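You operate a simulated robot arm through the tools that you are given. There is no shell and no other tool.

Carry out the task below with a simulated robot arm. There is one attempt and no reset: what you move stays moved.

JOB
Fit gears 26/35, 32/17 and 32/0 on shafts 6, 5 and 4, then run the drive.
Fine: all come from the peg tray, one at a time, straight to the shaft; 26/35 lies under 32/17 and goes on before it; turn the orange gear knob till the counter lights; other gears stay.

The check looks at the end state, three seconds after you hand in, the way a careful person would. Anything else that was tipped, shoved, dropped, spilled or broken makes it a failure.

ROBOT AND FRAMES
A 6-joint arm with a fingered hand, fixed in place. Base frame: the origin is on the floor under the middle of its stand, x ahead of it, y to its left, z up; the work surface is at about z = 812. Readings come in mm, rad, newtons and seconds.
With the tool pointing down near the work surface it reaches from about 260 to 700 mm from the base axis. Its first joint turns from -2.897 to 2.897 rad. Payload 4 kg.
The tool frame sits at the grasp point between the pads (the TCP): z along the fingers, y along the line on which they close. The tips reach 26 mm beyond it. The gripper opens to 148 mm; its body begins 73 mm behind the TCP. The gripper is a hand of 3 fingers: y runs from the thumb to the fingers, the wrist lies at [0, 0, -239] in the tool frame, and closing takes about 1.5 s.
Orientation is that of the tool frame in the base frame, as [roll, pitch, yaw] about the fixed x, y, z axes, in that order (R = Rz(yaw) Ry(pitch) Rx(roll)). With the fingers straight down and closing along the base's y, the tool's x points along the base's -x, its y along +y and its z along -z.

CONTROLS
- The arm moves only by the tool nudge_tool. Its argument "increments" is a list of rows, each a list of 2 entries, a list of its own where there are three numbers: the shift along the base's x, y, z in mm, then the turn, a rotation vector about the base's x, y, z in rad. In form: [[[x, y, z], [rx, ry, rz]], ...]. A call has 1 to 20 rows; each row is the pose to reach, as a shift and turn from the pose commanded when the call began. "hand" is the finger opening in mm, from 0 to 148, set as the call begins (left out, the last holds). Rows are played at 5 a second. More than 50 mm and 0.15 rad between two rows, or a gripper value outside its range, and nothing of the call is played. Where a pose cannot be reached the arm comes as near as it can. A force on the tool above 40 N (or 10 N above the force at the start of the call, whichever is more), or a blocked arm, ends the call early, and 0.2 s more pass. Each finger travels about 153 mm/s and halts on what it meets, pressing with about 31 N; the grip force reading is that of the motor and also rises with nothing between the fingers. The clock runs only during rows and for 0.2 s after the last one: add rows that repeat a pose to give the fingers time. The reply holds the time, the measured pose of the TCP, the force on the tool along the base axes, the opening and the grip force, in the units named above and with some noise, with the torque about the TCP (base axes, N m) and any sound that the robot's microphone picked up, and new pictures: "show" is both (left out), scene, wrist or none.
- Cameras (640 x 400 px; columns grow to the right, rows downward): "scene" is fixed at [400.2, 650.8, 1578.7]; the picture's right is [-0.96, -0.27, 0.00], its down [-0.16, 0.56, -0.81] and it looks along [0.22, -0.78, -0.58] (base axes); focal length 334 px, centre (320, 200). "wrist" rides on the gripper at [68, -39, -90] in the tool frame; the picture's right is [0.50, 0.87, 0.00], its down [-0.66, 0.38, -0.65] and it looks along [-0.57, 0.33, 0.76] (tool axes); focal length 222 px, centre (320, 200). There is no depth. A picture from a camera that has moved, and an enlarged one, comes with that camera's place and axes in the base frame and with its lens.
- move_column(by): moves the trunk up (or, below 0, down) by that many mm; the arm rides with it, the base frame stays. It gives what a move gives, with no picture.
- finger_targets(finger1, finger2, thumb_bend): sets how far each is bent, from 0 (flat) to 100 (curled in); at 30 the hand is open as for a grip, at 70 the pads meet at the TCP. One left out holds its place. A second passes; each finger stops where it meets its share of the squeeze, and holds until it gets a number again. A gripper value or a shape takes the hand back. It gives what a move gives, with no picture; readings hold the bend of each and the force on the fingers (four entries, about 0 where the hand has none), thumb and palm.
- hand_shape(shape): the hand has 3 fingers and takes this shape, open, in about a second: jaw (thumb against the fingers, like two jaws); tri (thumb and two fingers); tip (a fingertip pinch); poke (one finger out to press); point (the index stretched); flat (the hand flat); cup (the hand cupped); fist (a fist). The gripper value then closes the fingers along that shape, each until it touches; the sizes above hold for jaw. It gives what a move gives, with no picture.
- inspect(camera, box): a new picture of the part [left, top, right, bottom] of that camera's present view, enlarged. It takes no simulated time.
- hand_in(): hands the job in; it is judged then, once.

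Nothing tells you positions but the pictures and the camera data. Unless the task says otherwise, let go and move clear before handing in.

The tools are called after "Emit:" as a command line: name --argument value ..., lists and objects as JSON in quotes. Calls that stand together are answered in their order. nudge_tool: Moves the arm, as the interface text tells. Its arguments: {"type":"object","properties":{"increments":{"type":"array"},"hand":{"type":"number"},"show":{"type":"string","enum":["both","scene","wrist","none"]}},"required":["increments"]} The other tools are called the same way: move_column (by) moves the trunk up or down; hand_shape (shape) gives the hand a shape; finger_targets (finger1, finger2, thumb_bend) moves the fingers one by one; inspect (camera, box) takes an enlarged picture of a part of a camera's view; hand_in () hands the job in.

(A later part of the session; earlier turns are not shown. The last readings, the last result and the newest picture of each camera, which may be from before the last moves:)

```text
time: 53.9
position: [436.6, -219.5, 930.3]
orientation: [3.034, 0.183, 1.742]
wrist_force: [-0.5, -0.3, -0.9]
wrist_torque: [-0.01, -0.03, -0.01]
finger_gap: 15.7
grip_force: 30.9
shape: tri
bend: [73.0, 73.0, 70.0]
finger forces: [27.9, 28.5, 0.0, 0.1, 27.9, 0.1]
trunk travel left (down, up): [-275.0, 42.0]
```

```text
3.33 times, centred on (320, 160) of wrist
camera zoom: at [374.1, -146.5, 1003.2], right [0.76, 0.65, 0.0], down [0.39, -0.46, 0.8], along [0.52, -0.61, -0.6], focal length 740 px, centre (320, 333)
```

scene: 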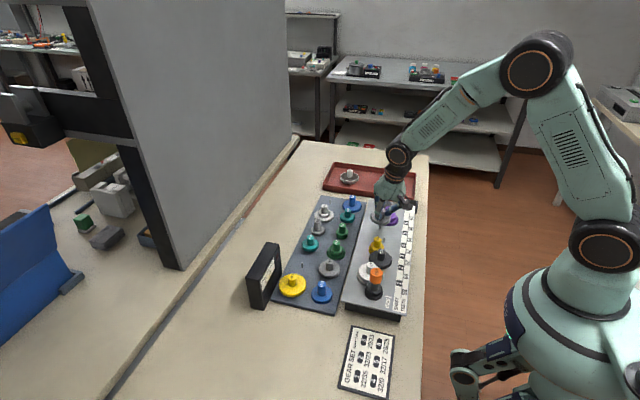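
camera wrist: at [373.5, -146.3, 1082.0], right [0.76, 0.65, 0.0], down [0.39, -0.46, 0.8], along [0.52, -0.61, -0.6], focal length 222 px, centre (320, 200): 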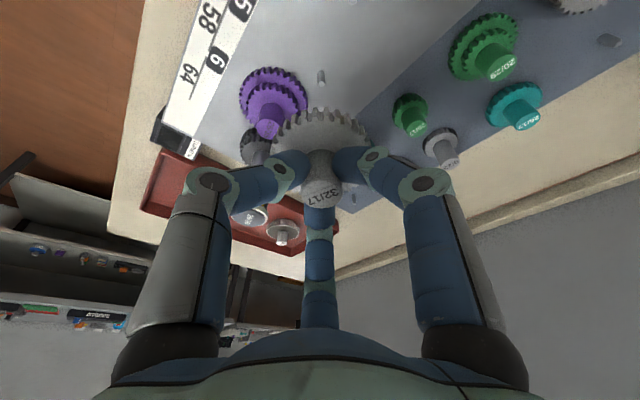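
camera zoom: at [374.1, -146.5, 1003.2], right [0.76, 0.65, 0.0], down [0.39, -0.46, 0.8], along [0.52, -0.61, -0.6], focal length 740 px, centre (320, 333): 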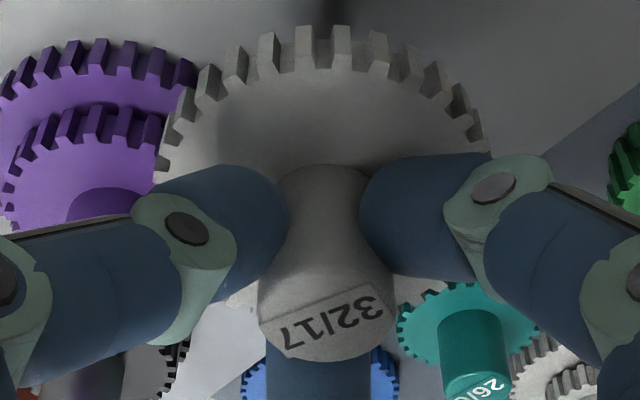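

The comparison with the seated purple gear shows the same perspective slope, so the held gear is level. Continuing down in small steps.

Emit:
nudge_tool --increments '[[[0.1, 0, -1.5], [0, 0, 0]], [[0.1, 0, -3], [0, 0, 0]], [[0.1, 0, -4], [0, 0, 0]], [[0.1, 0, -4], [0, 0, 0]]]' --show "none"

Emit:
inspect --camera "wrist" --box '[220, 60, 420, 220]'

Emit:
nudge_tool --increments '[[[0.1, 0, -1.5], [0, 0, 0]], [[0.1, 0, -3], [0, 0, 0]], [[0.1, 0, -4], [0, 0, 0]], [[0.1, 0, -4], [0, 0, 0]]]' --show "none"

Emit:
inspect --camera "wrist" --box '[220, 60, 420, 220]'

Emit:
inspect --camera "scene" --box '[372, 206, 396, 230]'

```text
time: 54.9
position: [436.4, -218.4, 927.7]
orientation: [3.033, 0.181, 1.744]
wrist_force: [0.1, -0.3, -1.1]
wrist_torque: [0.0, 0.01, -0.03]
finger_gap: 15.6
grip_force: 31.3
shape: tri
bend: [73.0, 73.0, 70.0]
finger forces: [27.9, 28.5, 0.0, 0.0, 27.9, 0.0]
trunk travel left (down, up): [-275.0, 42.0]
```

```text
2.50 times, centred on (320, 140) of wrist
camera zoom: at [373.7, -145.8, 999.3], right [0.76, 0.65, 0.0], down [0.39, -0.46, 0.8], along [0.52, -0.61, -0.6], focal length 555 px, centre (320, 350)
```

zoom: 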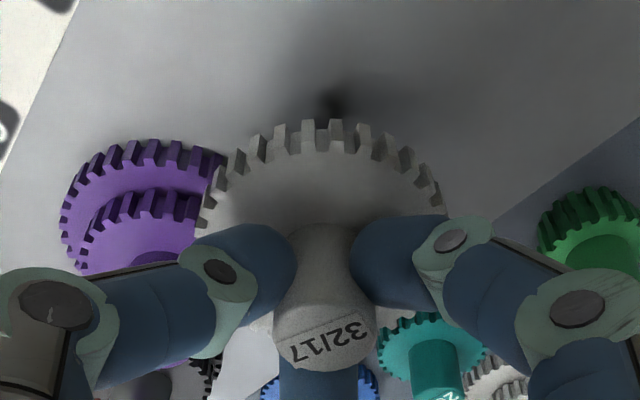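

```text
time: 55.9
position: [434.6, -219.8, 922.6]
orientation: [3.036, 0.181, 1.745]
wrist_force: [-0.1, -1.1, 0.0]
wrist_torque: [-0.03, 0.02, 0.04]
finger_gap: 15.7
grip_force: 31.1
shape: tri
bend: [73.0, 73.0, 70.0]
finger forces: [27.8, 28.5, 0.0, 0.0, 27.8, 0.0]
trunk travel left (down, up): [-275.0, 42.0]
```

```text
2.50 times, centred on (320, 140) of wrist
camera zoom: at [373.1, -145.9, 994.9], right [0.76, 0.65, 0.0], down [0.39, -0.46, 0.8], along [0.52, -0.61, -0.6], focal length 555 px, centre (320, 350)
```

zoom: 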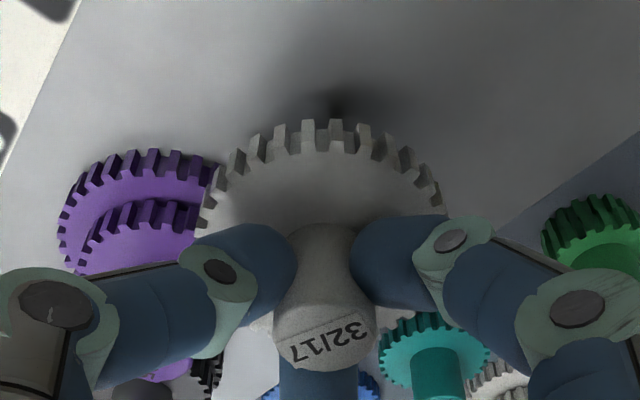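

```text
16.00 times, centred on (384, 218) of scene
camera zoom: at [400.2, 650.8, 1578.7], right [-0.96, -0.27, 0.0], down [-0.16, 0.56, -0.81], along [0.22, -0.78, -0.58], focal length 5346 px, centre (-704, -88)
```

zoom: 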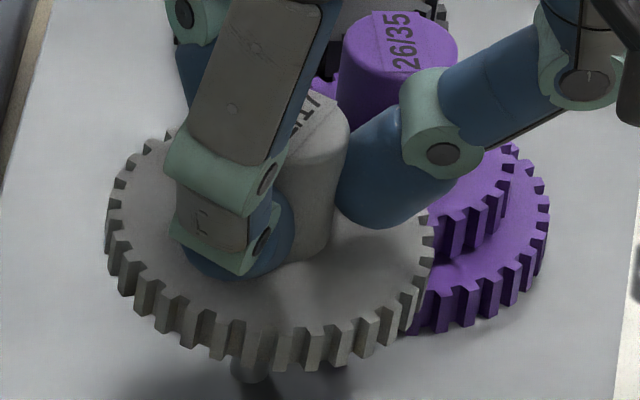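

Emit:
nudge_tool --increments '[[[0.9, -0.4, 1], [0, 0, 0]], [[0.9, -0.4, 0], [0, 0, 0]], [[0.9, -0.4, -1], [0, 0, 0]], [[0.9, -0.4, -1], [0, 0, 0]]]' --show "none"

Emit:
inspect --camera "wrist" --box '[220, 60, 420, 220]'

Emit:
inspect --camera "scene" --box '[372, 206, 396, 230]'

```text
time: 56.9
position: [434.8, -218.3, 922.4]
orientation: [3.033, 0.181, 1.744]
wrist_force: [0.1, 0.0, -1.2]
wrist_torque: [-0.02, 0.01, -0.02]
finger_gap: 15.6
grip_force: 30.6
shape: tri
bend: [73.0, 73.0, 70.0]
finger forces: [27.8, 28.5, 0.0, 0.0, 27.8, 0.0]
trunk travel left (down, up): [-275.0, 42.0]
```

```text
2.50 times, centred on (320, 140) of wrist
camera zoom: at [373.9, -146.2, 994.6], right [0.76, 0.65, 0.0], down [0.39, -0.46, 0.8], along [0.52, -0.61, -0.6], focal length 555 px, centre (320, 350)
```

zoom: 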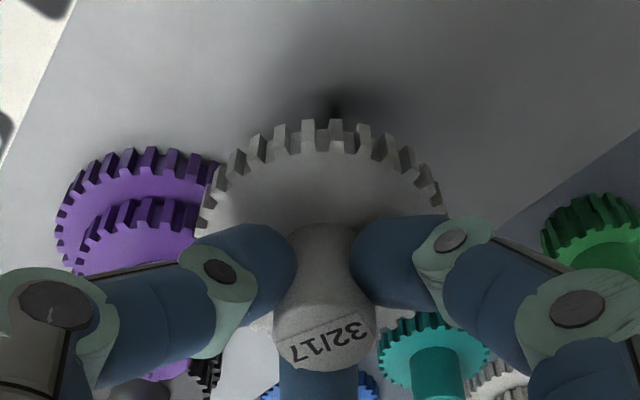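

```text
16.00 times, centred on (384, 218) of scene
camera zoom: at [400.2, 650.8, 1578.7], right [-0.96, -0.27, 0.0], down [-0.16, 0.56, -0.81], along [0.22, -0.78, -0.58], focal length 5346 px, centre (-704, -88)
```

zoom: 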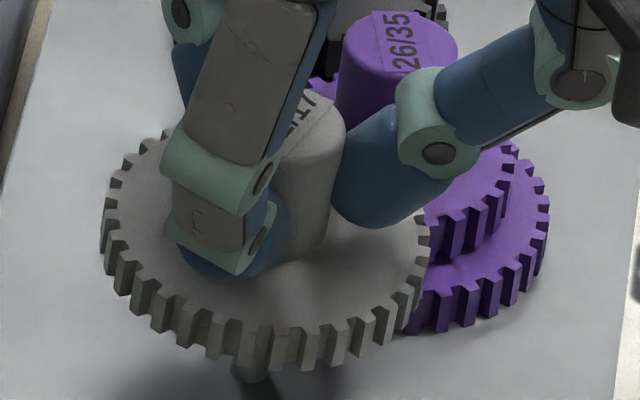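

Emit:
nudge_tool --increments '[[[0.4, -0.3, -1.5], [0, 0, 0]], [[0.4, -0.3, -3], [0, 0, 0]], [[0.4, -0.3, -4], [0, 0, 0]], [[0.4, -0.3, -4], [0, 0, 0]]]' --show "none"

Emit:
inspect --camera "wrist" --box '[220, 60, 420, 220]'

Emit:
inspect --camera "scene" --box '[372, 206, 396, 230]'

```text
time: 57.9
position: [435.7, -219.5, 919.0]
orientation: [3.034, 0.181, 1.744]
wrist_force: [-3.5, 2.3, 4.3]
wrist_torque: [0.13, 0.15, -0.02]
finger_gap: 15.7
grip_force: 31.1
shape: tri
bend: [73.0, 73.0, 70.0]
finger forces: [30.2, 28.3, 0.0, 0.0, 31.1, 0.0]
trunk travel left (down, up): [-275.0, 42.0]
```

```text
2.50 times, centred on (320, 140) of wrist
camera zoom: at [374.2, -145.9, 990.4], right [0.76, 0.65, 0.0], down [0.39, -0.46, 0.8], along [0.52, -0.61, -0.6], focal length 555 px, centre (320, 350)
```

zoom: 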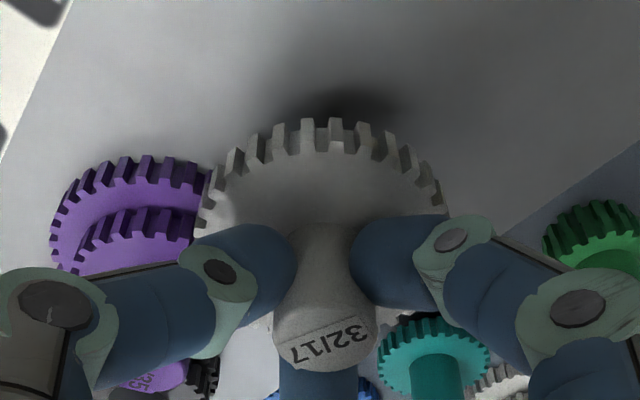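

```text
16.00 times, centred on (384, 218) of scene
camera zoom: at [400.2, 650.8, 1578.7], right [-0.96, -0.27, 0.0], down [-0.16, 0.56, -0.81], along [0.22, -0.78, -0.58], focal length 5346 px, centre (-704, -88)
```

zoom: 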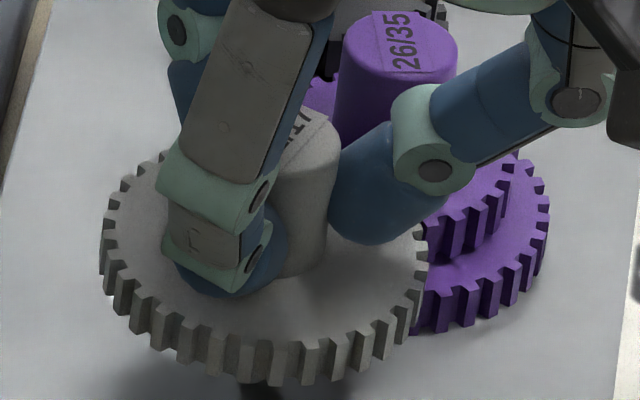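

Light contact (5 N) with lateral push toward (-x,+y): the bore edge is touching the pin tip slightly off-centre. Backing up 2 mm, shifting about 0.8 mm in that direction and retrying.

Emit:
nudge_tool --increments '[[[0, 0, 2.5], [0, 0, 0]], [[-0.7, 0.5, 2.5], [0, 0, 0]], [[-0.7, 0.5, 1], [0, 0, 0]], [[-0.7, 0.5, 0], [0, 0, 0]], [[-0.7, 0.5, 0], [0, 0, 0]]]' --show "none"

Emit:
inspect --camera "wrist" --box '[220, 60, 420, 220]'

```text
time: 59.1
position: [436.2, -219.4, 917.9]
orientation: [3.034, 0.181, 1.746]
wrist_force: [-3.3, 2.8, 4.1]
wrist_torque: [0.12, 0.19, -0.01]
finger_gap: 15.7
grip_force: 30.5
shape: tri
bend: [73.0, 73.0, 70.0]
finger forces: [30.3, 28.2, 0.1, 0.0, 31.5, 0.0]
trunk travel left (down, up): [-275.0, 42.0]
```

```text
2.50 times, centred on (320, 140) of wrist
camera zoom: at [374.4, -145.9, 990.4], right [0.76, 0.65, 0.0], down [0.39, -0.46, 0.8], along [0.52, -0.61, -0.6], focal length 555 px, centre (320, 350)
```

zoom: 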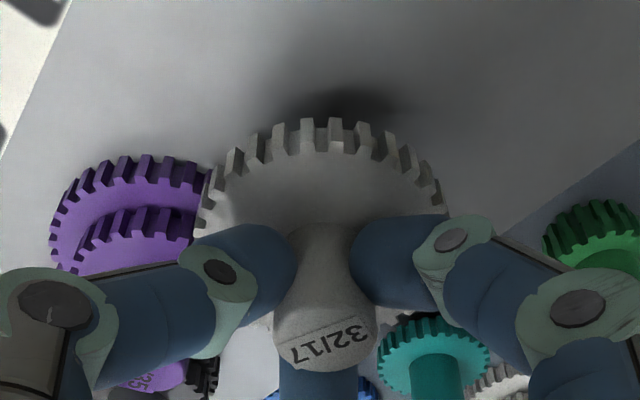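

Emit:
nudge_tool --increments '[[[0, 0, 2], [0, 0, 0]], [[-0.5, 0.4, 4], [0, 0, 0]], [[-0.5, 0.4, 4], [0, 0, 0]], [[-0.5, 0.4, 4], [0, 0, 0]]]' --show "none"

Emit:
inspect --camera "wrist" --box '[270, 100, 370, 220]'

```text
time: 60.1
position: [435.9, -219.1, 922.3]
orientation: [3.033, 0.18, 1.744]
wrist_force: [-0.5, -0.4, -1.8]
wrist_torque: [0.02, 0.06, -0.01]
finger_gap: 15.4
grip_force: 31.0
shape: tri
bend: [73.0, 73.0, 70.0]
finger forces: [28.7, 28.8, 0.0, 0.1, 28.6, 0.0]
trunk travel left (down, up): [-275.0, 42.0]
```

```text
3.33 times, centred on (320, 160) of wrist
camera zoom: at [373.8, -145.8, 994.4], right [0.76, 0.65, 0.0], down [0.39, -0.46, 0.8], along [0.52, -0.61, -0.6], focal length 740 px, centre (320, 333)
```

zoom: 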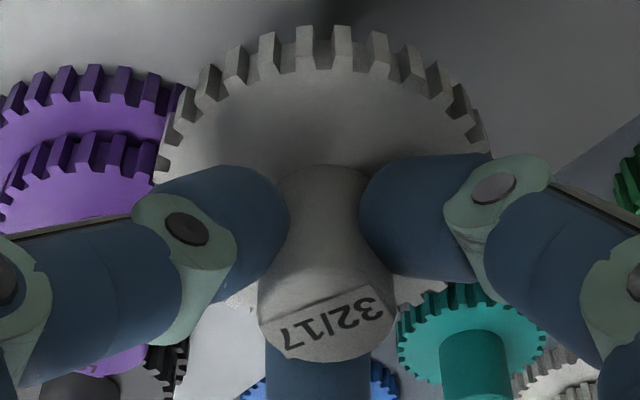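

Emit:
nudge_tool --increments '[[[-0.8, 0.8, 0], [0, 0, 0]], [[-0.8, 0.8, 0], [0, 0, 0]], [[-0.8, 0.8, -2], [0, 0, 0]], [[-0.8, 0.8, -4], [0, 0, 0]], [[-0.8, 0.8, -4], [0, 0, 0]]]' --show "none"

Emit:
inspect --camera "wrist" --box '[270, 100, 370, 220]'

```text
time: 61.3
position: [435.3, -218.1, 917.8]
orientation: [3.033, 0.182, 1.744]
wrist_force: [-0.7, -0.3, -1.0]
wrist_torque: [-0.03, 0.02, 0.03]
finger_gap: 15.6
grip_force: 31.3
shape: tri
bend: [73.0, 73.0, 70.0]
finger forces: [28.6, 28.8, 0.1, 0.0, 28.7, 0.0]
trunk travel left (down, up): [-275.0, 42.0]
```

```text
3.33 times, centred on (320, 160) of wrist
camera zoom: at [373.1, -144.9, 990.2], right [0.76, 0.65, 0.0], down [0.39, -0.46, 0.8], along [0.52, -0.61, -0.6], focal length 740 px, centre (320, 333)
```

zoom: 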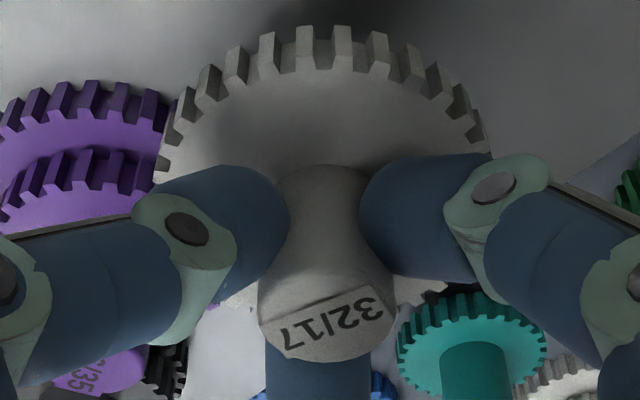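

No contact now at the same height, so the pin has entered. Continuing down.

Emit:
nudge_tool --increments '[[[0, 0, -1], [0, 0, 0]], [[0, 0, -2], [0, 0, 0]], [[0, 0, -3], [0, 0, 0]], [[0, 0, -3], [0, 0, 0]]]' --show "none"

Emit:
inspect --camera "wrist" --box '[220, 60, 420, 220]'

Emit:
inspect --camera "scene" --box '[374, 206, 398, 230]'

```text
time: 62.3
position: [435.3, -217.1, 915.1]
orientation: [3.035, 0.18, 1.743]
wrist_force: [0.1, -1.0, 0.0]
wrist_torque: [0.0, 0.03, 0.02]
finger_gap: 15.5
grip_force: 31.1
shape: tri
bend: [73.0, 73.0, 70.0]
finger forces: [28.7, 29.0, 0.0, 0.0, 28.7, 0.0]
trunk travel left (down, up): [-275.0, 42.0]
```

```text
2.50 times, centred on (320, 140) of wrist
camera zoom: at [372.9, -145.0, 987.3], right [0.76, 0.65, 0.0], down [0.39, -0.46, 0.8], along [0.52, -0.61, -0.6], focal length 555 px, centre (320, 350)
```

zoom: 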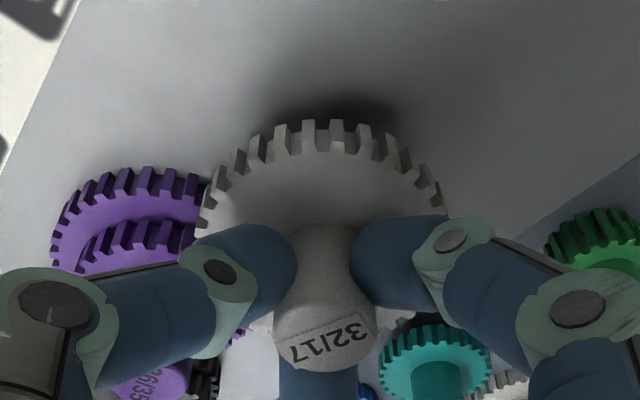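

```text
16.00 times, centred on (386, 218) of scene
camera zoom: at [400.2, 650.8, 1578.7], right [-0.96, -0.27, 0.0], down [-0.16, 0.56, -0.81], along [0.22, -0.78, -0.58], focal length 5346 px, centre (-736, -88)
```

zoom: 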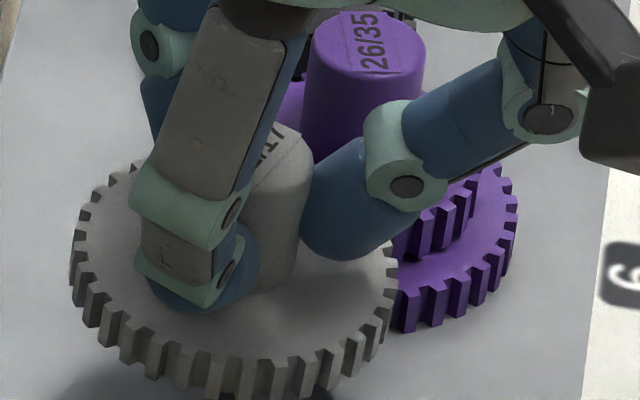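

Still free. Continuing down toward the tooth engagement height.

Emit:
nudge_tool --increments '[[[0, -0.1, -1], [0, 0, 0]], [[0, -0.1, -2], [0, 0, 0]], [[0, -0.1, -3], [0, 0, 0]], [[0, -0.1, -3], [0, 0, 0]]]' --show "none"

Emit:
inspect --camera "wrist" --box '[220, 60, 420, 220]'

Emit:
inspect --camera "scene" --box '[374, 208, 398, 232]'

```text
time: 63.3
position: [435.0, -217.4, 911.6]
orientation: [3.036, 0.183, 1.745]
wrist_force: [1.2, -0.5, 0.2]
wrist_torque: [-0.01, -0.01, 0.0]
finger_gap: 15.8
grip_force: 31.1
shape: tri
bend: [73.0, 73.0, 70.0]
finger forces: [28.7, 28.9, 0.0, 0.0, 28.7, 0.0]
trunk travel left (down, up): [-275.0, 42.0]
```

```text
2.50 times, centred on (320, 140) of wrist
camera zoom: at [373.1, -144.7, 984.3], right [0.76, 0.65, 0.0], down [0.39, -0.46, 0.8], along [0.52, -0.61, -0.6], focal length 555 px, centre (320, 350)
```

zoom: 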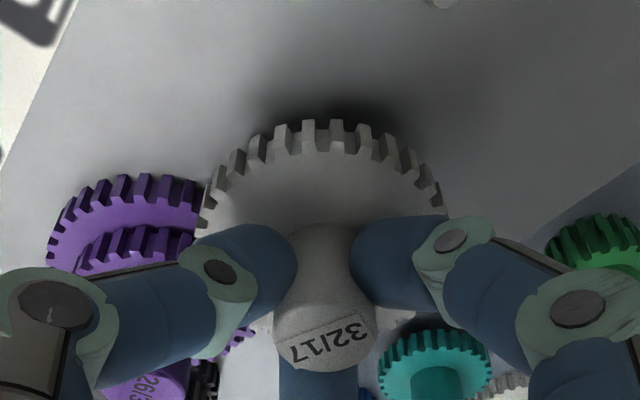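

```text
16.00 times, centred on (386, 220) of scene
camera zoom: at [400.2, 650.8, 1578.7], right [-0.96, -0.27, 0.0], down [-0.16, 0.56, -0.81], along [0.22, -0.78, -0.58], focal length 5346 px, centre (-736, -120)
```

zoom: 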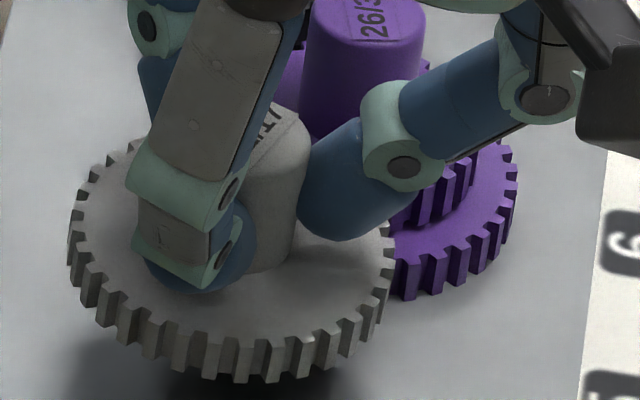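

Emit:
nudge_tool --increments '[[[0, 0, -1], [0, 0, 0]], [[0, 0, -2], [0, 0, 0]], [[0, 0, -2], [0, 0, 0]]]' --show "none"

Emit:
inspect --camera "wrist" --box '[220, 60, 420, 220]'

Emit:
nudge_tool --increments '[[[0, 0, -1], [0, 0, 0]], [[0, 0, -2], [0, 0, 0]], [[0, 0, -2], [0, 0, 0]]]' --show "none"

Emit:
inspect --camera "wrist" --box '[220, 60, 420, 220]'

Emit:
inspect --camera "scene" --box '[374, 208, 398, 232]'

```text
time: 64.1
position: [435.0, -218.6, 910.0]
orientation: [3.036, 0.182, 1.743]
wrist_force: [-0.5, -0.5, 0.0]
wrist_torque: [0.0, 0.03, -0.04]
finger_gap: 16.0
grip_force: 31.0
shape: tri
bend: [73.0, 73.0, 70.0]
finger forces: [28.7, 29.0, 0.0, 0.1, 28.7, 0.0]
trunk travel left (down, up): [-275.0, 42.0]
```

```text
2.50 times, centred on (320, 140) of wrist
camera zoom: at [373.4, -144.5, 982.1], right [0.76, 0.65, 0.0], down [0.39, -0.46, 0.8], along [0.52, -0.61, -0.6], focal length 555 px, centre (320, 350)
```

zoom: 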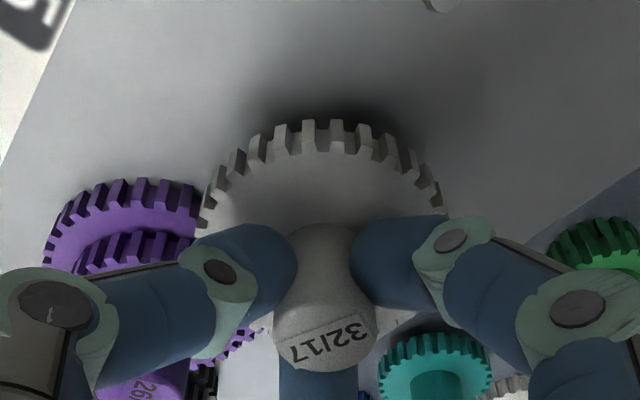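

```text
time: 64.9
position: [434.4, -218.0, 907.8]
orientation: [3.035, 0.181, 1.745]
wrist_force: [0.1, 0.0, -0.2]
wrist_torque: [0.0, 0.01, 0.0]
finger_gap: 15.8
grip_force: 31.2
shape: tri
bend: [73.0, 73.0, 70.0]
finger forces: [28.8, 28.9, 0.0, 0.1, 28.7, 0.1]
trunk travel left (down, up): [-275.0, 42.0]
```

```text
2.50 times, centred on (320, 140) of wrist
camera zoom: at [372.9, -144.8, 980.5], right [0.76, 0.65, 0.0], down [0.39, -0.46, 0.8], along [0.52, -0.61, -0.6], focal length 555 px, centre (320, 350)
```

zoom: 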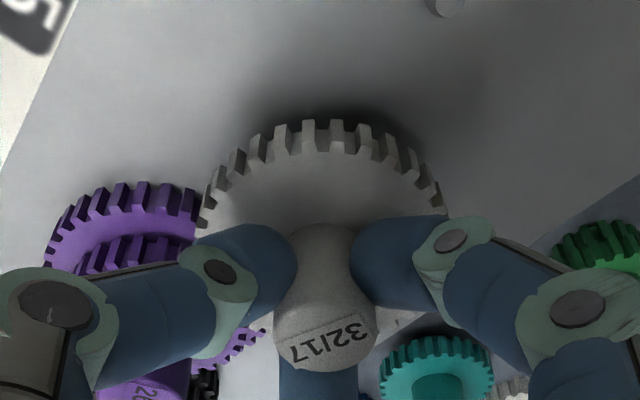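

```text
16.00 times, centred on (386, 220) of scene
camera zoom: at [400.2, 650.8, 1578.7], right [-0.96, -0.27, 0.0], down [-0.16, 0.56, -0.81], along [0.22, -0.78, -0.58], focal length 5346 px, centre (-736, -120)
```

zoom: 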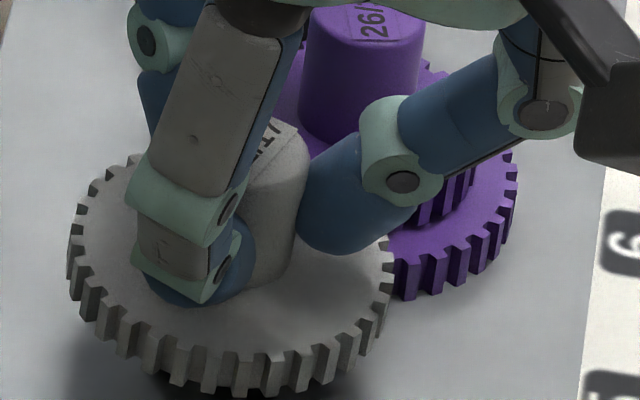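

Emit:
nudge_tool --increments '[[[0, 0, -1], [0, 0, 0]], [[0, 0, -2], [0, 0, 0]], [[0, 0, -2], [0, 0, 0]]]' --show "none"

Emit:
inspect --camera "wrist" --box '[220, 60, 420, 220]'

Emit:
inspect --camera "scene" --box '[374, 208, 398, 232]'

```text
time: 65.7
position: [434.8, -217.9, 905.4]
orientation: [3.035, 0.182, 1.744]
wrist_force: [-0.7, 0.9, -0.4]
wrist_torque: [0.01, -0.01, -0.02]
finger_gap: 15.7
grip_force: 30.5
shape: tri
bend: [73.0, 73.0, 70.0]
finger forces: [28.8, 29.0, 0.0, 0.0, 28.7, 0.0]
trunk travel left (down, up): [-275.0, 42.0]
```

```text
2.50 times, centred on (320, 140) of wrist
camera zoom: at [373.0, -145.0, 978.3], right [0.76, 0.65, 0.0], down [0.39, -0.46, 0.8], along [0.52, -0.61, -0.6], focal length 555 px, centre (320, 350)
```

zoom: 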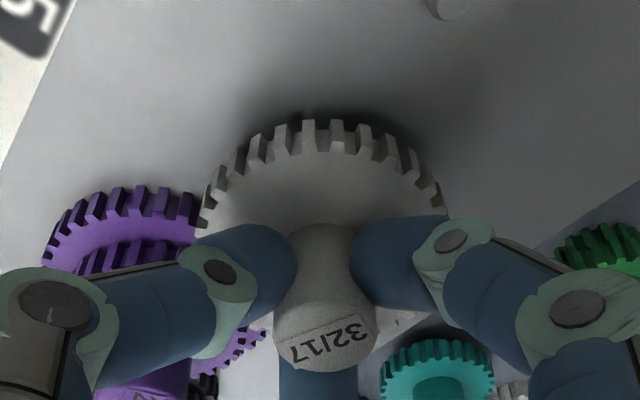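

```text
16.00 times, centred on (386, 220) of scene
camera zoom: at [400.2, 650.8, 1578.7], right [-0.96, -0.27, 0.0], down [-0.16, 0.56, -0.81], along [0.22, -0.78, -0.58], focal length 5346 px, centre (-736, -120)
```

zoom: 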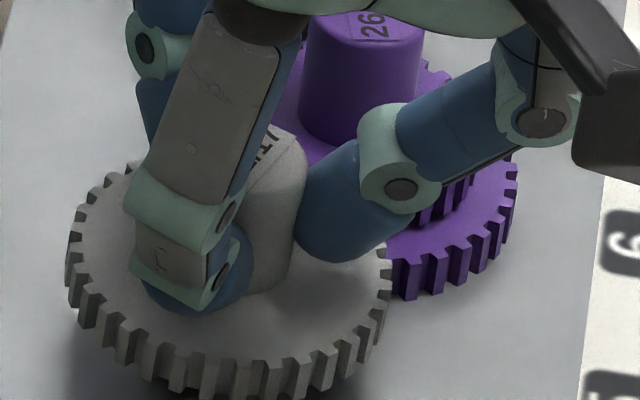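

Emit:
nudge_tool --increments '[[[0, 0, -1], [0, 0, 0]], [[0, 0, -2], [0, 0, 0]], [[0, 0, -2], [0, 0, 0]]]' --show "none"

Emit:
inspect --camera "wrist" --box '[220, 60, 420, 220]'

Emit:
inspect --camera "scene" --box '[374, 208, 398, 232]'

```text
time: 66.5
position: [435.2, -217.8, 905.0]
orientation: [3.033, 0.183, 1.744]
wrist_force: [0.6, -2.1, 10.9]
wrist_torque: [-0.03, 0.01, 0.01]
finger_gap: 16.2
grip_force: 31.7
shape: tri
bend: [74.0, 73.0, 70.0]
finger forces: [30.5, 31.8, 0.1, 0.0, 30.9, 0.1]
trunk travel left (down, up): [-275.0, 42.0]
```

```text
2.50 times, centred on (320, 140) of wrist
camera zoom: at [373.0, -145.1, 977.3], right [0.76, 0.65, 0.0], down [0.39, -0.46, 0.8], along [0.52, -0.61, -0.6], focal length 555 px, centre (320, 350)
```

zoom: 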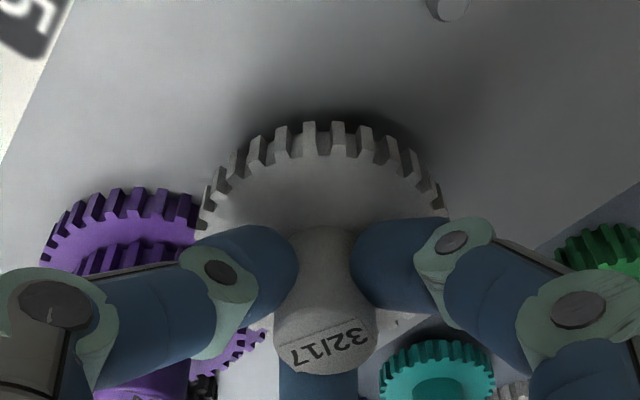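

```text
16.00 times, centred on (386, 220) of scene
camera zoom: at [400.2, 650.8, 1578.7], right [-0.96, -0.27, 0.0], down [-0.16, 0.56, -0.81], along [0.22, -0.78, -0.58], focal length 5346 px, centre (-736, -120)
```

zoom: 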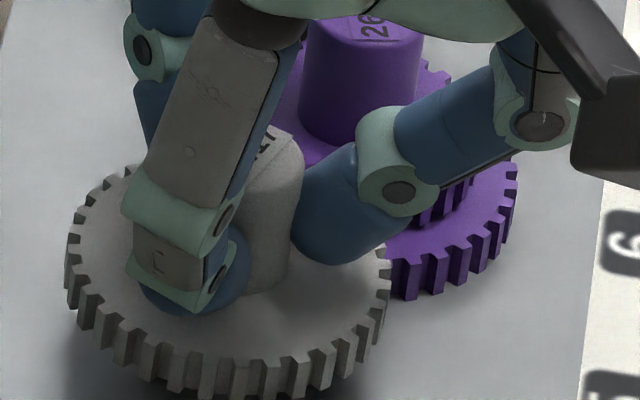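

Firm seat at exactly the expected height (same as the purple gear). Relieving the pressure, releasing, and retreating straight up.

Emit:
nudge_tool --increments '[[[0, 0, 1.5], [0, 0, 0]], [[0, 0, 1.5], [0, 0, 0]]]' --show "none"

Emit:
nudge_tool --increments '[[[0, 0, 0], [0, 0, 0]], [[0, 0, 0], [0, 0, 0]], [[0, 0, 0], [0, 0, 0]]]' --hand 54 --show "none"

Emit:
inspect --camera "scene" --box '[370, 200, 402, 232]'

Emit:
inspect --camera "wrist" --box '[200, 60, 440, 240]'

```text
time: 67.1
position: [434.9, -217.0, 906.5]
orientation: [3.035, 0.182, 1.745]
wrist_force: [1.6, -1.8, 4.2]
wrist_torque: [-0.06, -0.06, -0.02]
finger_gap: 15.9
grip_force: 31.2
shape: tri
bend: [73.0, 73.0, 70.0]
finger forces: [29.7, 31.1, 0.1, 0.0, 29.3, 0.0]
trunk travel left (down, up): [-275.0, 42.0]
```

```text
time: 67.9
position: [435.0, -216.9, 905.8]
orientation: [3.035, 0.18, 1.743]
wrist_force: [0.1, 0.3, 0.2]
wrist_torque: [-0.01, -0.01, -0.02]
finger_gap: 53.6
grip_force: 0.1
shape: tri
bend: [77.0, 77.0, 70.0]
finger forces: [0.1, 0.0, 0.0, 0.0, 0.1, 0.0]
trunk travel left (down, up): [-275.0, 42.0]
```

```text
12.50 times, centred on (386, 216) of scene
camera zoom: at [400.2, 650.8, 1578.7], right [-0.96, -0.27, 0.0], down [-0.16, 0.56, -0.81], along [0.22, -0.78, -0.58], focal length 4176 px, centre (-505, 0)
```

zoom: 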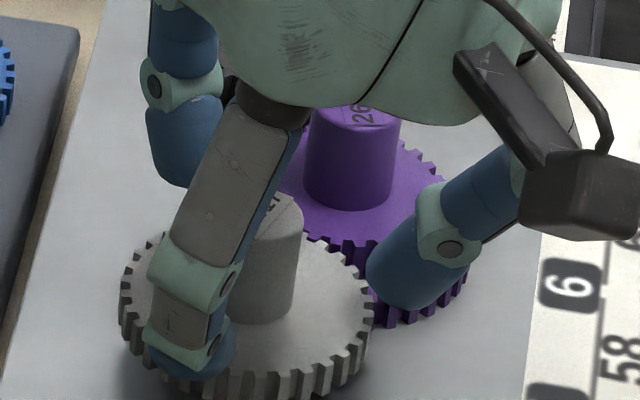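

```text
2.22 times, centred on (320, 150) of wrist
camera zoom: at [372.7, -144.5, 978.2], right [0.76, 0.65, 0.0], down [0.39, -0.46, 0.8], along [0.52, -0.61, -0.6], focal length 494 px, centre (320, 311)
```

zoom: 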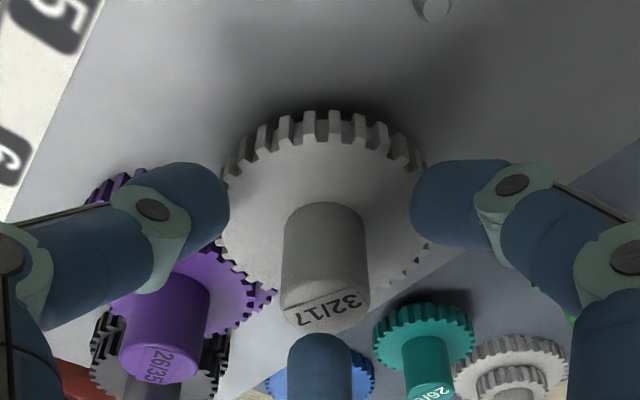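

Released cleanly. Retreating straight up, then taking the tilt out.

Emit:
nudge_tool --increments '[[[0, 0, 8], [0, 0, 0]], [[0, 0, 20], [0, 0, 0]], [[0, 0, 40], [0, 0, 0]], [[0, 0, 65], [0, 0, 0]], [[0, 0, 90], [0, 0, 0]], [[0, 0, 110], [0, 0, 0]], [[0, 0, 110], [0, 0, 0]]]'

Emit:
inspect --camera "scene" --box '[360, 195, 410, 240]'

Emit:
inspect --camera "wrist" --box '[220, 20, 460, 200]'

```text
time: 69.5
position: [434.7, -219.7, 1015.5]
orientation: [3.034, 0.182, 1.744]
wrist_force: [-0.2, 0.5, -0.3]
wrist_torque: [-0.01, -0.02, 0.05]
finger_gap: 53.8
grip_force: 0.1
shape: tri
bend: [77.0, 77.0, 70.0]
finger forces: [0.0, 0.0, 0.0, 0.0, 0.0, 0.1]
trunk travel left (down, up): [-275.0, 42.0]
camera wrist: at [372.6, -146.0, 1088.4], right [0.76, 0.65, 0.0], down [0.39, -0.46, 0.8], along [0.52, -0.61, -0.6], focal length 222 px, centre (320, 200)
```

scene: 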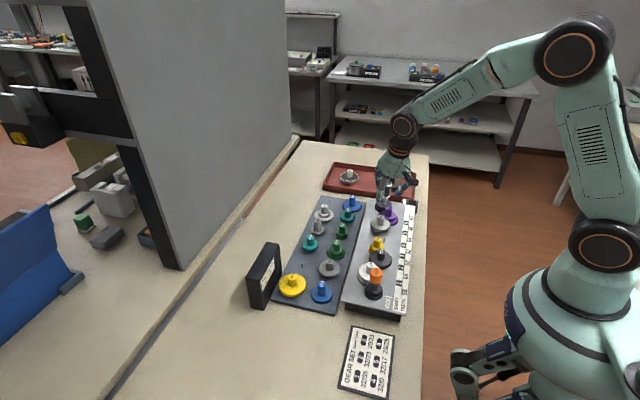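
wrist: 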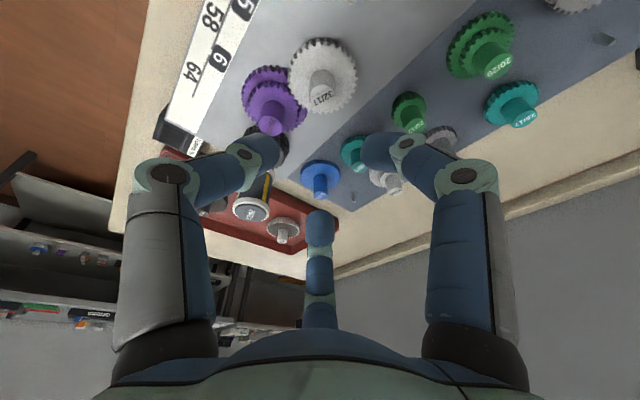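

```text
8.89 times, centred on (385, 218) of scene
camera zoom: at [400.2, 650.8, 1578.7], right [-0.96, -0.27, 0.0], down [-0.16, 0.56, -0.81], along [0.22, -0.78, -0.58], focal length 2970 px, centre (-258, 44)
```

zoom: 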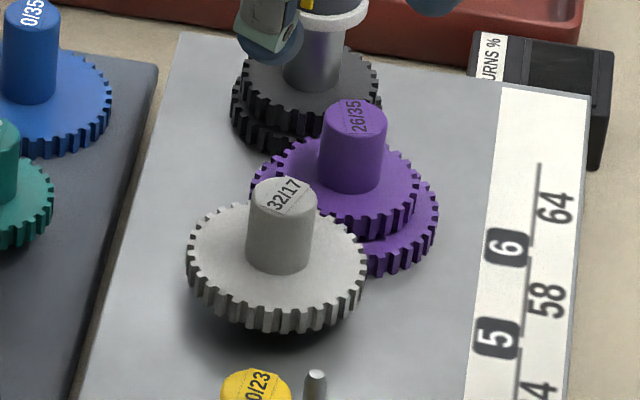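

```text
2.22 times, centred on (340, 110) of wrist
camera zoom: at [372.6, -146.0, 1088.4], right [0.76, 0.65, 0.0], down [0.39, -0.46, 0.8], along [0.52, -0.61, -0.6], focal length 494 px, centre (276, 400)
```

zoom: 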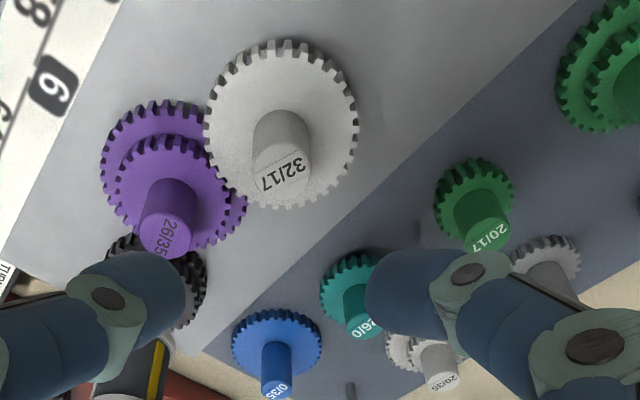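

Both gears now sit on shafts 6 and 5, meshing at the right levels. I'll untilt the tool to vertical, then go for 32/0 near (559.5,-20).

Emit:
nudge_tool --increments '[[[0, 0, 5], [0.053, 0.046, 0]], [[0, 0, 10], [0.106, 0.092, 0]], [[0, 0, 10], [0.1596, 0.1382, 0]], [[0, 0, 10], [0.1596, 0.1382, 0]], [[0, 0, 10], [0.1596, 0.1382, 0]]]' --show "none"

Emit:
inspect --camera "wrist" --box '[0, 0, 640, 400]'

```text
time: 70.7
position: [434.1, -218.5, 1026.1]
orientation: [-3.14, 0.002, 1.756]
wrist_force: [-0.5, -0.1, 0.6]
wrist_torque: [0.01, 0.02, -0.01]
finger_gap: 53.9
grip_force: 0.1
shape: tri
bend: [77.0, 77.0, 70.0]
finger forces: [0.0, 0.0, 0.1, 0.0, 0.0, 0.0]
trunk travel left (down, up): [-275.0, 42.0]
```

```text
1.00 times, centred on (320, 200) of wrist (not enlarged: the box is as wide or as high as the picture)
camera zoom: at [384.0, -158.1, 1116.9], right [0.76, 0.65, 0.0], down [0.49, -0.58, 0.65], along [0.42, -0.5, -0.76], focal length 222 px, centre (320, 200)
```

zoom: 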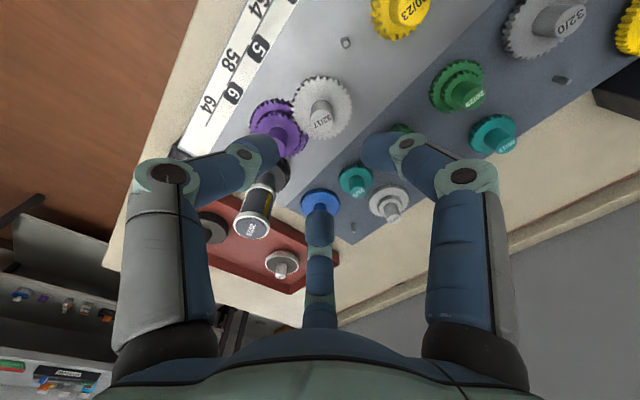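

Tool is vertical again. Moving above 32/0 with the yaw wanted for shaft 4 (digits at 0° and ±120°).

Emit:
nudge_tool --increments '[[[15.6, 24.7, 0], [0, 0, 0.108]], [[31.2, 49.4, 0], [0, 0, 0.216]], [[46.8, 74.1, 0], [0, 0, 0.323]], [[62.4, 98.8, 0], [0, 0, 0.431]], [[78, 123.4, -10], [0, 0, 0.539]], [[93.5, 148.1, -25], [0, 0, 0.647]], [[109, 172.8, -45], [0, 0, 0.754]], [[124.7, 197.5, -67], [0, 0, 0.862]], [[124.7, 197.5, -67], [0, 0, 0.862]], [[124.7, 197.5, -67], [0, 0, 0.862]]]' --hand 64

Emit:
inspect --camera "wrist" --box '[220, 40, 420, 180]'

```text
time: 72.9
position: [558.7, -19.9, 958.7]
orientation: [-3.141, 0.0, 2.617]
wrist_force: [0.1, -0.2, 0.2]
wrist_torque: [-0.02, -0.04, 0.03]
finger_gap: 63.4
grip_force: 0.0
shape: tri
bend: [77.0, 77.0, 70.0]
finger forces: [0.0, 0.1, 0.0, 0.1, 0.1, 0.1]
trunk travel left (down, up): [-275.0, 42.0]
camera wrist: at [481.8, -19.3, 1049.3], right [0.0, 1.0, 0.0], down [0.76, 0.0, 0.65], along [0.65, 0.0, -0.76], focal length 222 px, centre (320, 200)
```

scene: 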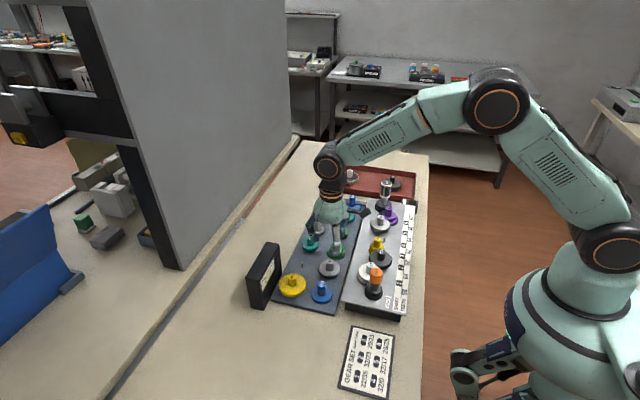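
wrist: 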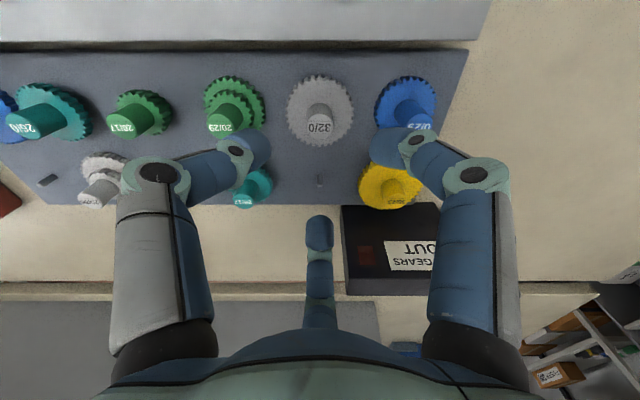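

```text
2.86 times, centred on (320, 110) of wrist
camera zoom: at [481.8, -19.3, 1049.3], right [0.0, 1.0, 0.0], down [0.76, 0.0, 0.65], along [0.65, 0.0, -0.76], focal length 635 px, centre (320, 457)
```

zoom: 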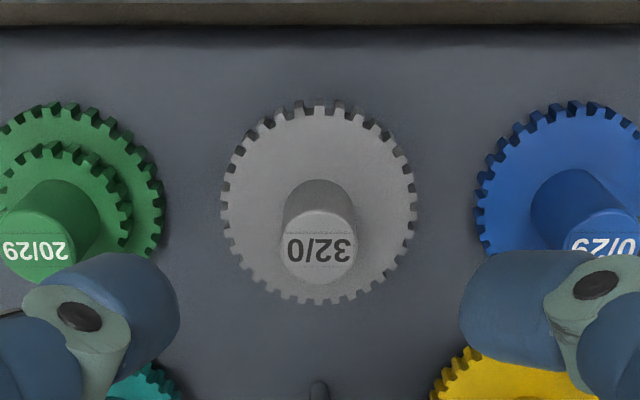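

Already aligned with 32/0's handle (560.1,-19.6) to within half a millimetre. Descending to just above grip height.

Emit:
nudge_tool --increments '[[[0, 0, -20], [0, 0, 0]], [[0, 0, -40], [0, 0, 0]], [[0, 0, -60], [0, 0, 0]], [[0, 0, -78], [0, 0, 0]], [[0, 0, -78], [0, 0, 0]], [[0, 0, -78], [0, 0, 0]]]' --show "none"

Emit:
inspect --camera "wrist" --box '[220, 90, 420, 240]'

Emit:
inspect --camera "scene" --box '[300, 200, 370, 290]'

```text
time: 74.3
position: [559.8, -19.9, 879.3]
orientation: [-3.141, -0.001, 2.617]
wrist_force: [-0.5, 0.0, 0.1]
wrist_torque: [0.01, -0.04, 0.03]
finger_gap: 63.7
grip_force: 0.1
shape: tri
bend: [77.0, 77.0, 70.0]
finger forces: [0.0, 0.0, 0.0, 0.1, 0.0, 0.0]
trunk travel left (down, up): [-275.0, 42.0]
```

```text
2.67 times, centred on (320, 165) of wrist
camera zoom: at [481.7, -20.0, 970.6], right [0.0, 1.0, 0.0], down [0.76, 0.0, 0.65], along [0.65, 0.0, -0.76], focal length 592 px, centre (320, 293)
```

zoom: 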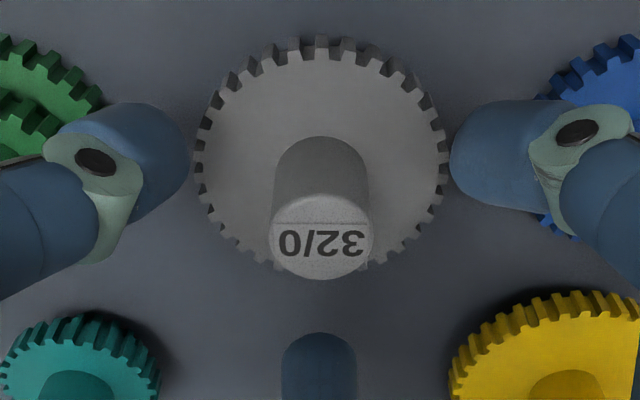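

```text
4.44 times, centred on (335, 245) of scene
camera zoom: at [400.2, 650.8, 1578.7], right [-0.96, -0.27, 0.0], down [-0.16, 0.56, -0.81], along [0.22, -0.78, -0.58], focal length 1485 px, centre (253, 0)
```

zoom: 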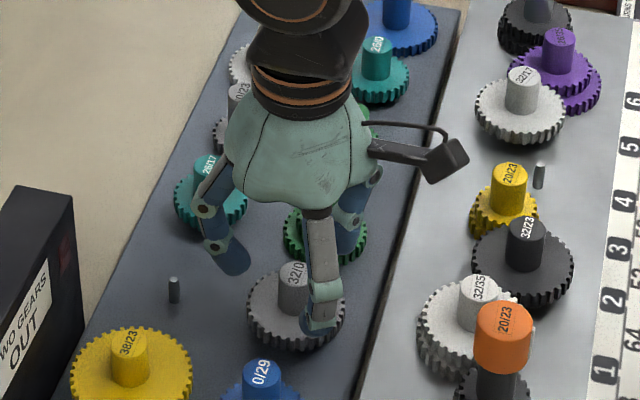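

Emit:
nudge_tool --increments '[[[-0.4, 0.4, -8], [0, 0, 0]], [[-0.4, 0.4, -16.4], [0, 0, 0]], [[-0.4, 0.4, -16.4], [0, 0, 0]]]' --show "none"

Emit:
nudge_tool --increments '[[[0, 0, 0], [0, 0, 0]], [[0, 0, 0], [0, 0, 0]], [[0, 0, 0], [0, 0, 0]], [[0, 0, 0], [0, 0, 0]], [[0, 0, 0], [0, 0, 0]], [[0, 0, 0], [0, 0, 0]], [[0, 0, 0], [0, 0, 0]]]' --hand 10 --show "none"

Emit:
inspect --camera "wrist" --box '[220, 100, 420, 240]'

```text
time: 75.1
position: [558.7, -19.8, 865.1]
orientation: [-3.14, -0.001, 2.617]
wrist_force: [-0.1, -0.1, 0.2]
wrist_torque: [0.01, 0.01, -0.01]
finger_gap: 63.4
grip_force: 0.1
shape: tri
bend: [77.0, 77.0, 70.0]
finger forces: [0.0, 0.0, 0.1, 0.0, 0.0, 0.1]
trunk travel left (down, up): [-275.0, 42.0]
```

```text
time: 76.7
position: [558.9, -21.0, 864.4]
orientation: [-3.14, 0.0, 2.616]
wrist_force: [-0.4, -0.3, -0.2]
wrist_torque: [-0.03, 0.0, 0.02]
finger_gap: 17.7
grip_force: 31.3
shape: tri
bend: [74.0, 74.0, 70.0]
finger forces: [27.3, 27.5, 0.1, 0.0, 28.0, 0.0]
trunk travel left (down, up): [-275.0, 42.0]
```

```text
2.86 times, centred on (320, 170) of wrist
camera zoom: at [480.6, -19.1, 955.0], right [0.0, 1.0, 0.0], down [0.76, 0.0, 0.65], along [0.65, 0.0, -0.76], focal length 635 px, centre (320, 286)
```

zoom: 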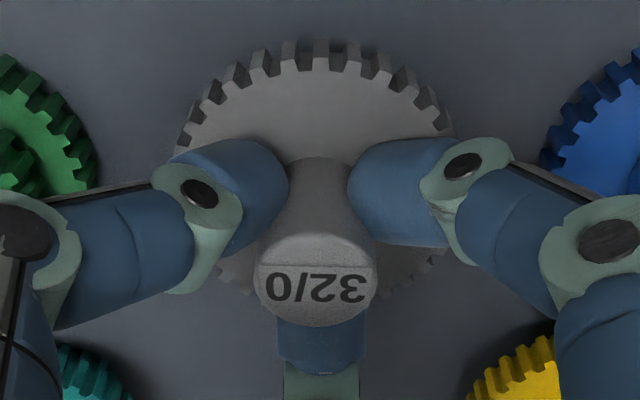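

Gripped. Lifting 32/0 straight off its peg.

Emit:
nudge_tool --increments '[[[0, 0, 5], [0, 0, 0]], [[0, 0, 12], [0, 0, 0]], [[0, 0, 20], [0, 0, 0]], [[0, 0, 30], [0, 0, 0]], [[0, 0, 45], [0, 0, 0]], [[0, 0, 65], [0, 0, 0]], [[0, 0, 90], [0, 0, 0]], [[0, 0, 120], [0, 0, 0]], [[0, 0, 145], [0, 0, 0]], [[0, 0, 145], [0, 0, 0]]]'

Emit:
inspect --camera "wrist" --box '[220, 100, 420, 240]'

Emit:
inspect --camera "scene" --box '[290, 190, 370, 290]'

```text
time: 78.9
position: [559.9, -19.4, 1009.9]
orientation: [-3.14, 0.0, 2.615]
wrist_force: [0.2, -0.3, -0.1]
wrist_torque: [0.0, -0.01, -0.03]
finger_gap: 17.7
grip_force: 31.4
shape: tri
bend: [74.0, 74.0, 70.0]
finger forces: [27.4, 27.7, 0.0, 0.0, 28.0, 0.0]
trunk travel left (down, up): [-275.0, 42.0]
camera wrist: at [482.3, -17.9, 1100.1], right [0.0, 1.0, 0.0], down [0.76, 0.0, 0.65], along [0.65, 0.0, -0.76], focal length 222 px, centre (320, 200)
```

scene: 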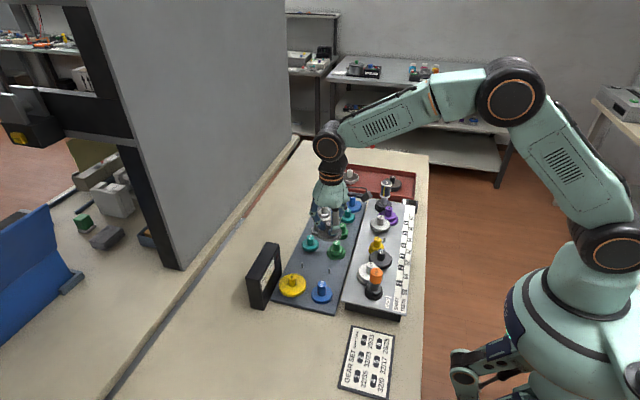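
wrist: 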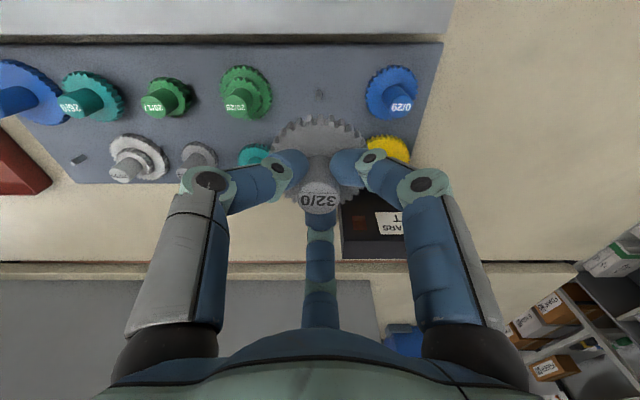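

```text
2.86 times, centred on (320, 170) of wrist
camera zoom: at [482.3, -17.9, 1100.1], right [0.0, 1.0, 0.0], down [0.76, 0.0, 0.65], along [0.65, 0.0, -0.76], focal length 635 px, centre (320, 286)
```

zoom: 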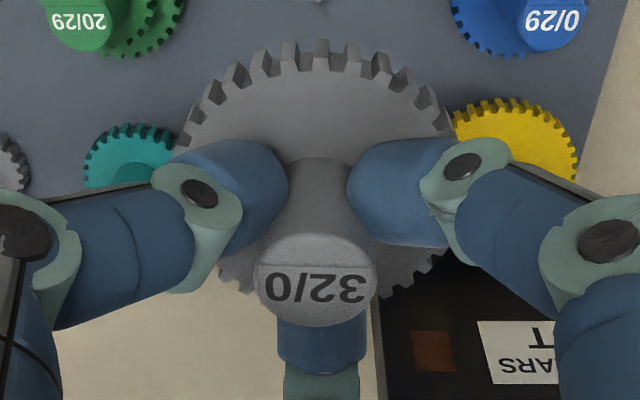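

```text
4.00 times, centred on (330, 240) of scene
camera zoom: at [400.2, 650.8, 1578.7], right [-0.96, -0.27, 0.0], down [-0.16, 0.56, -0.81], along [0.22, -0.78, -0.58], focal length 1336 px, centre (280, 40)
```

zoom: 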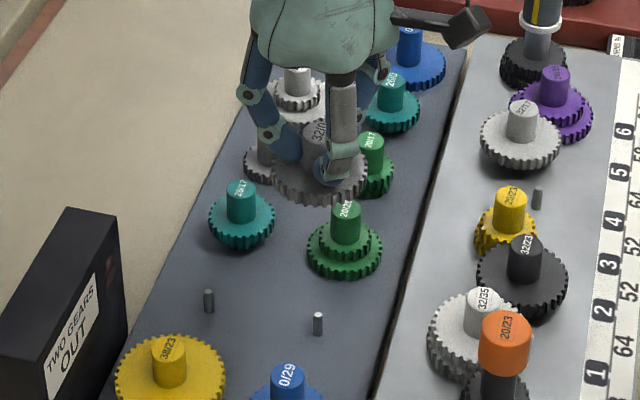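

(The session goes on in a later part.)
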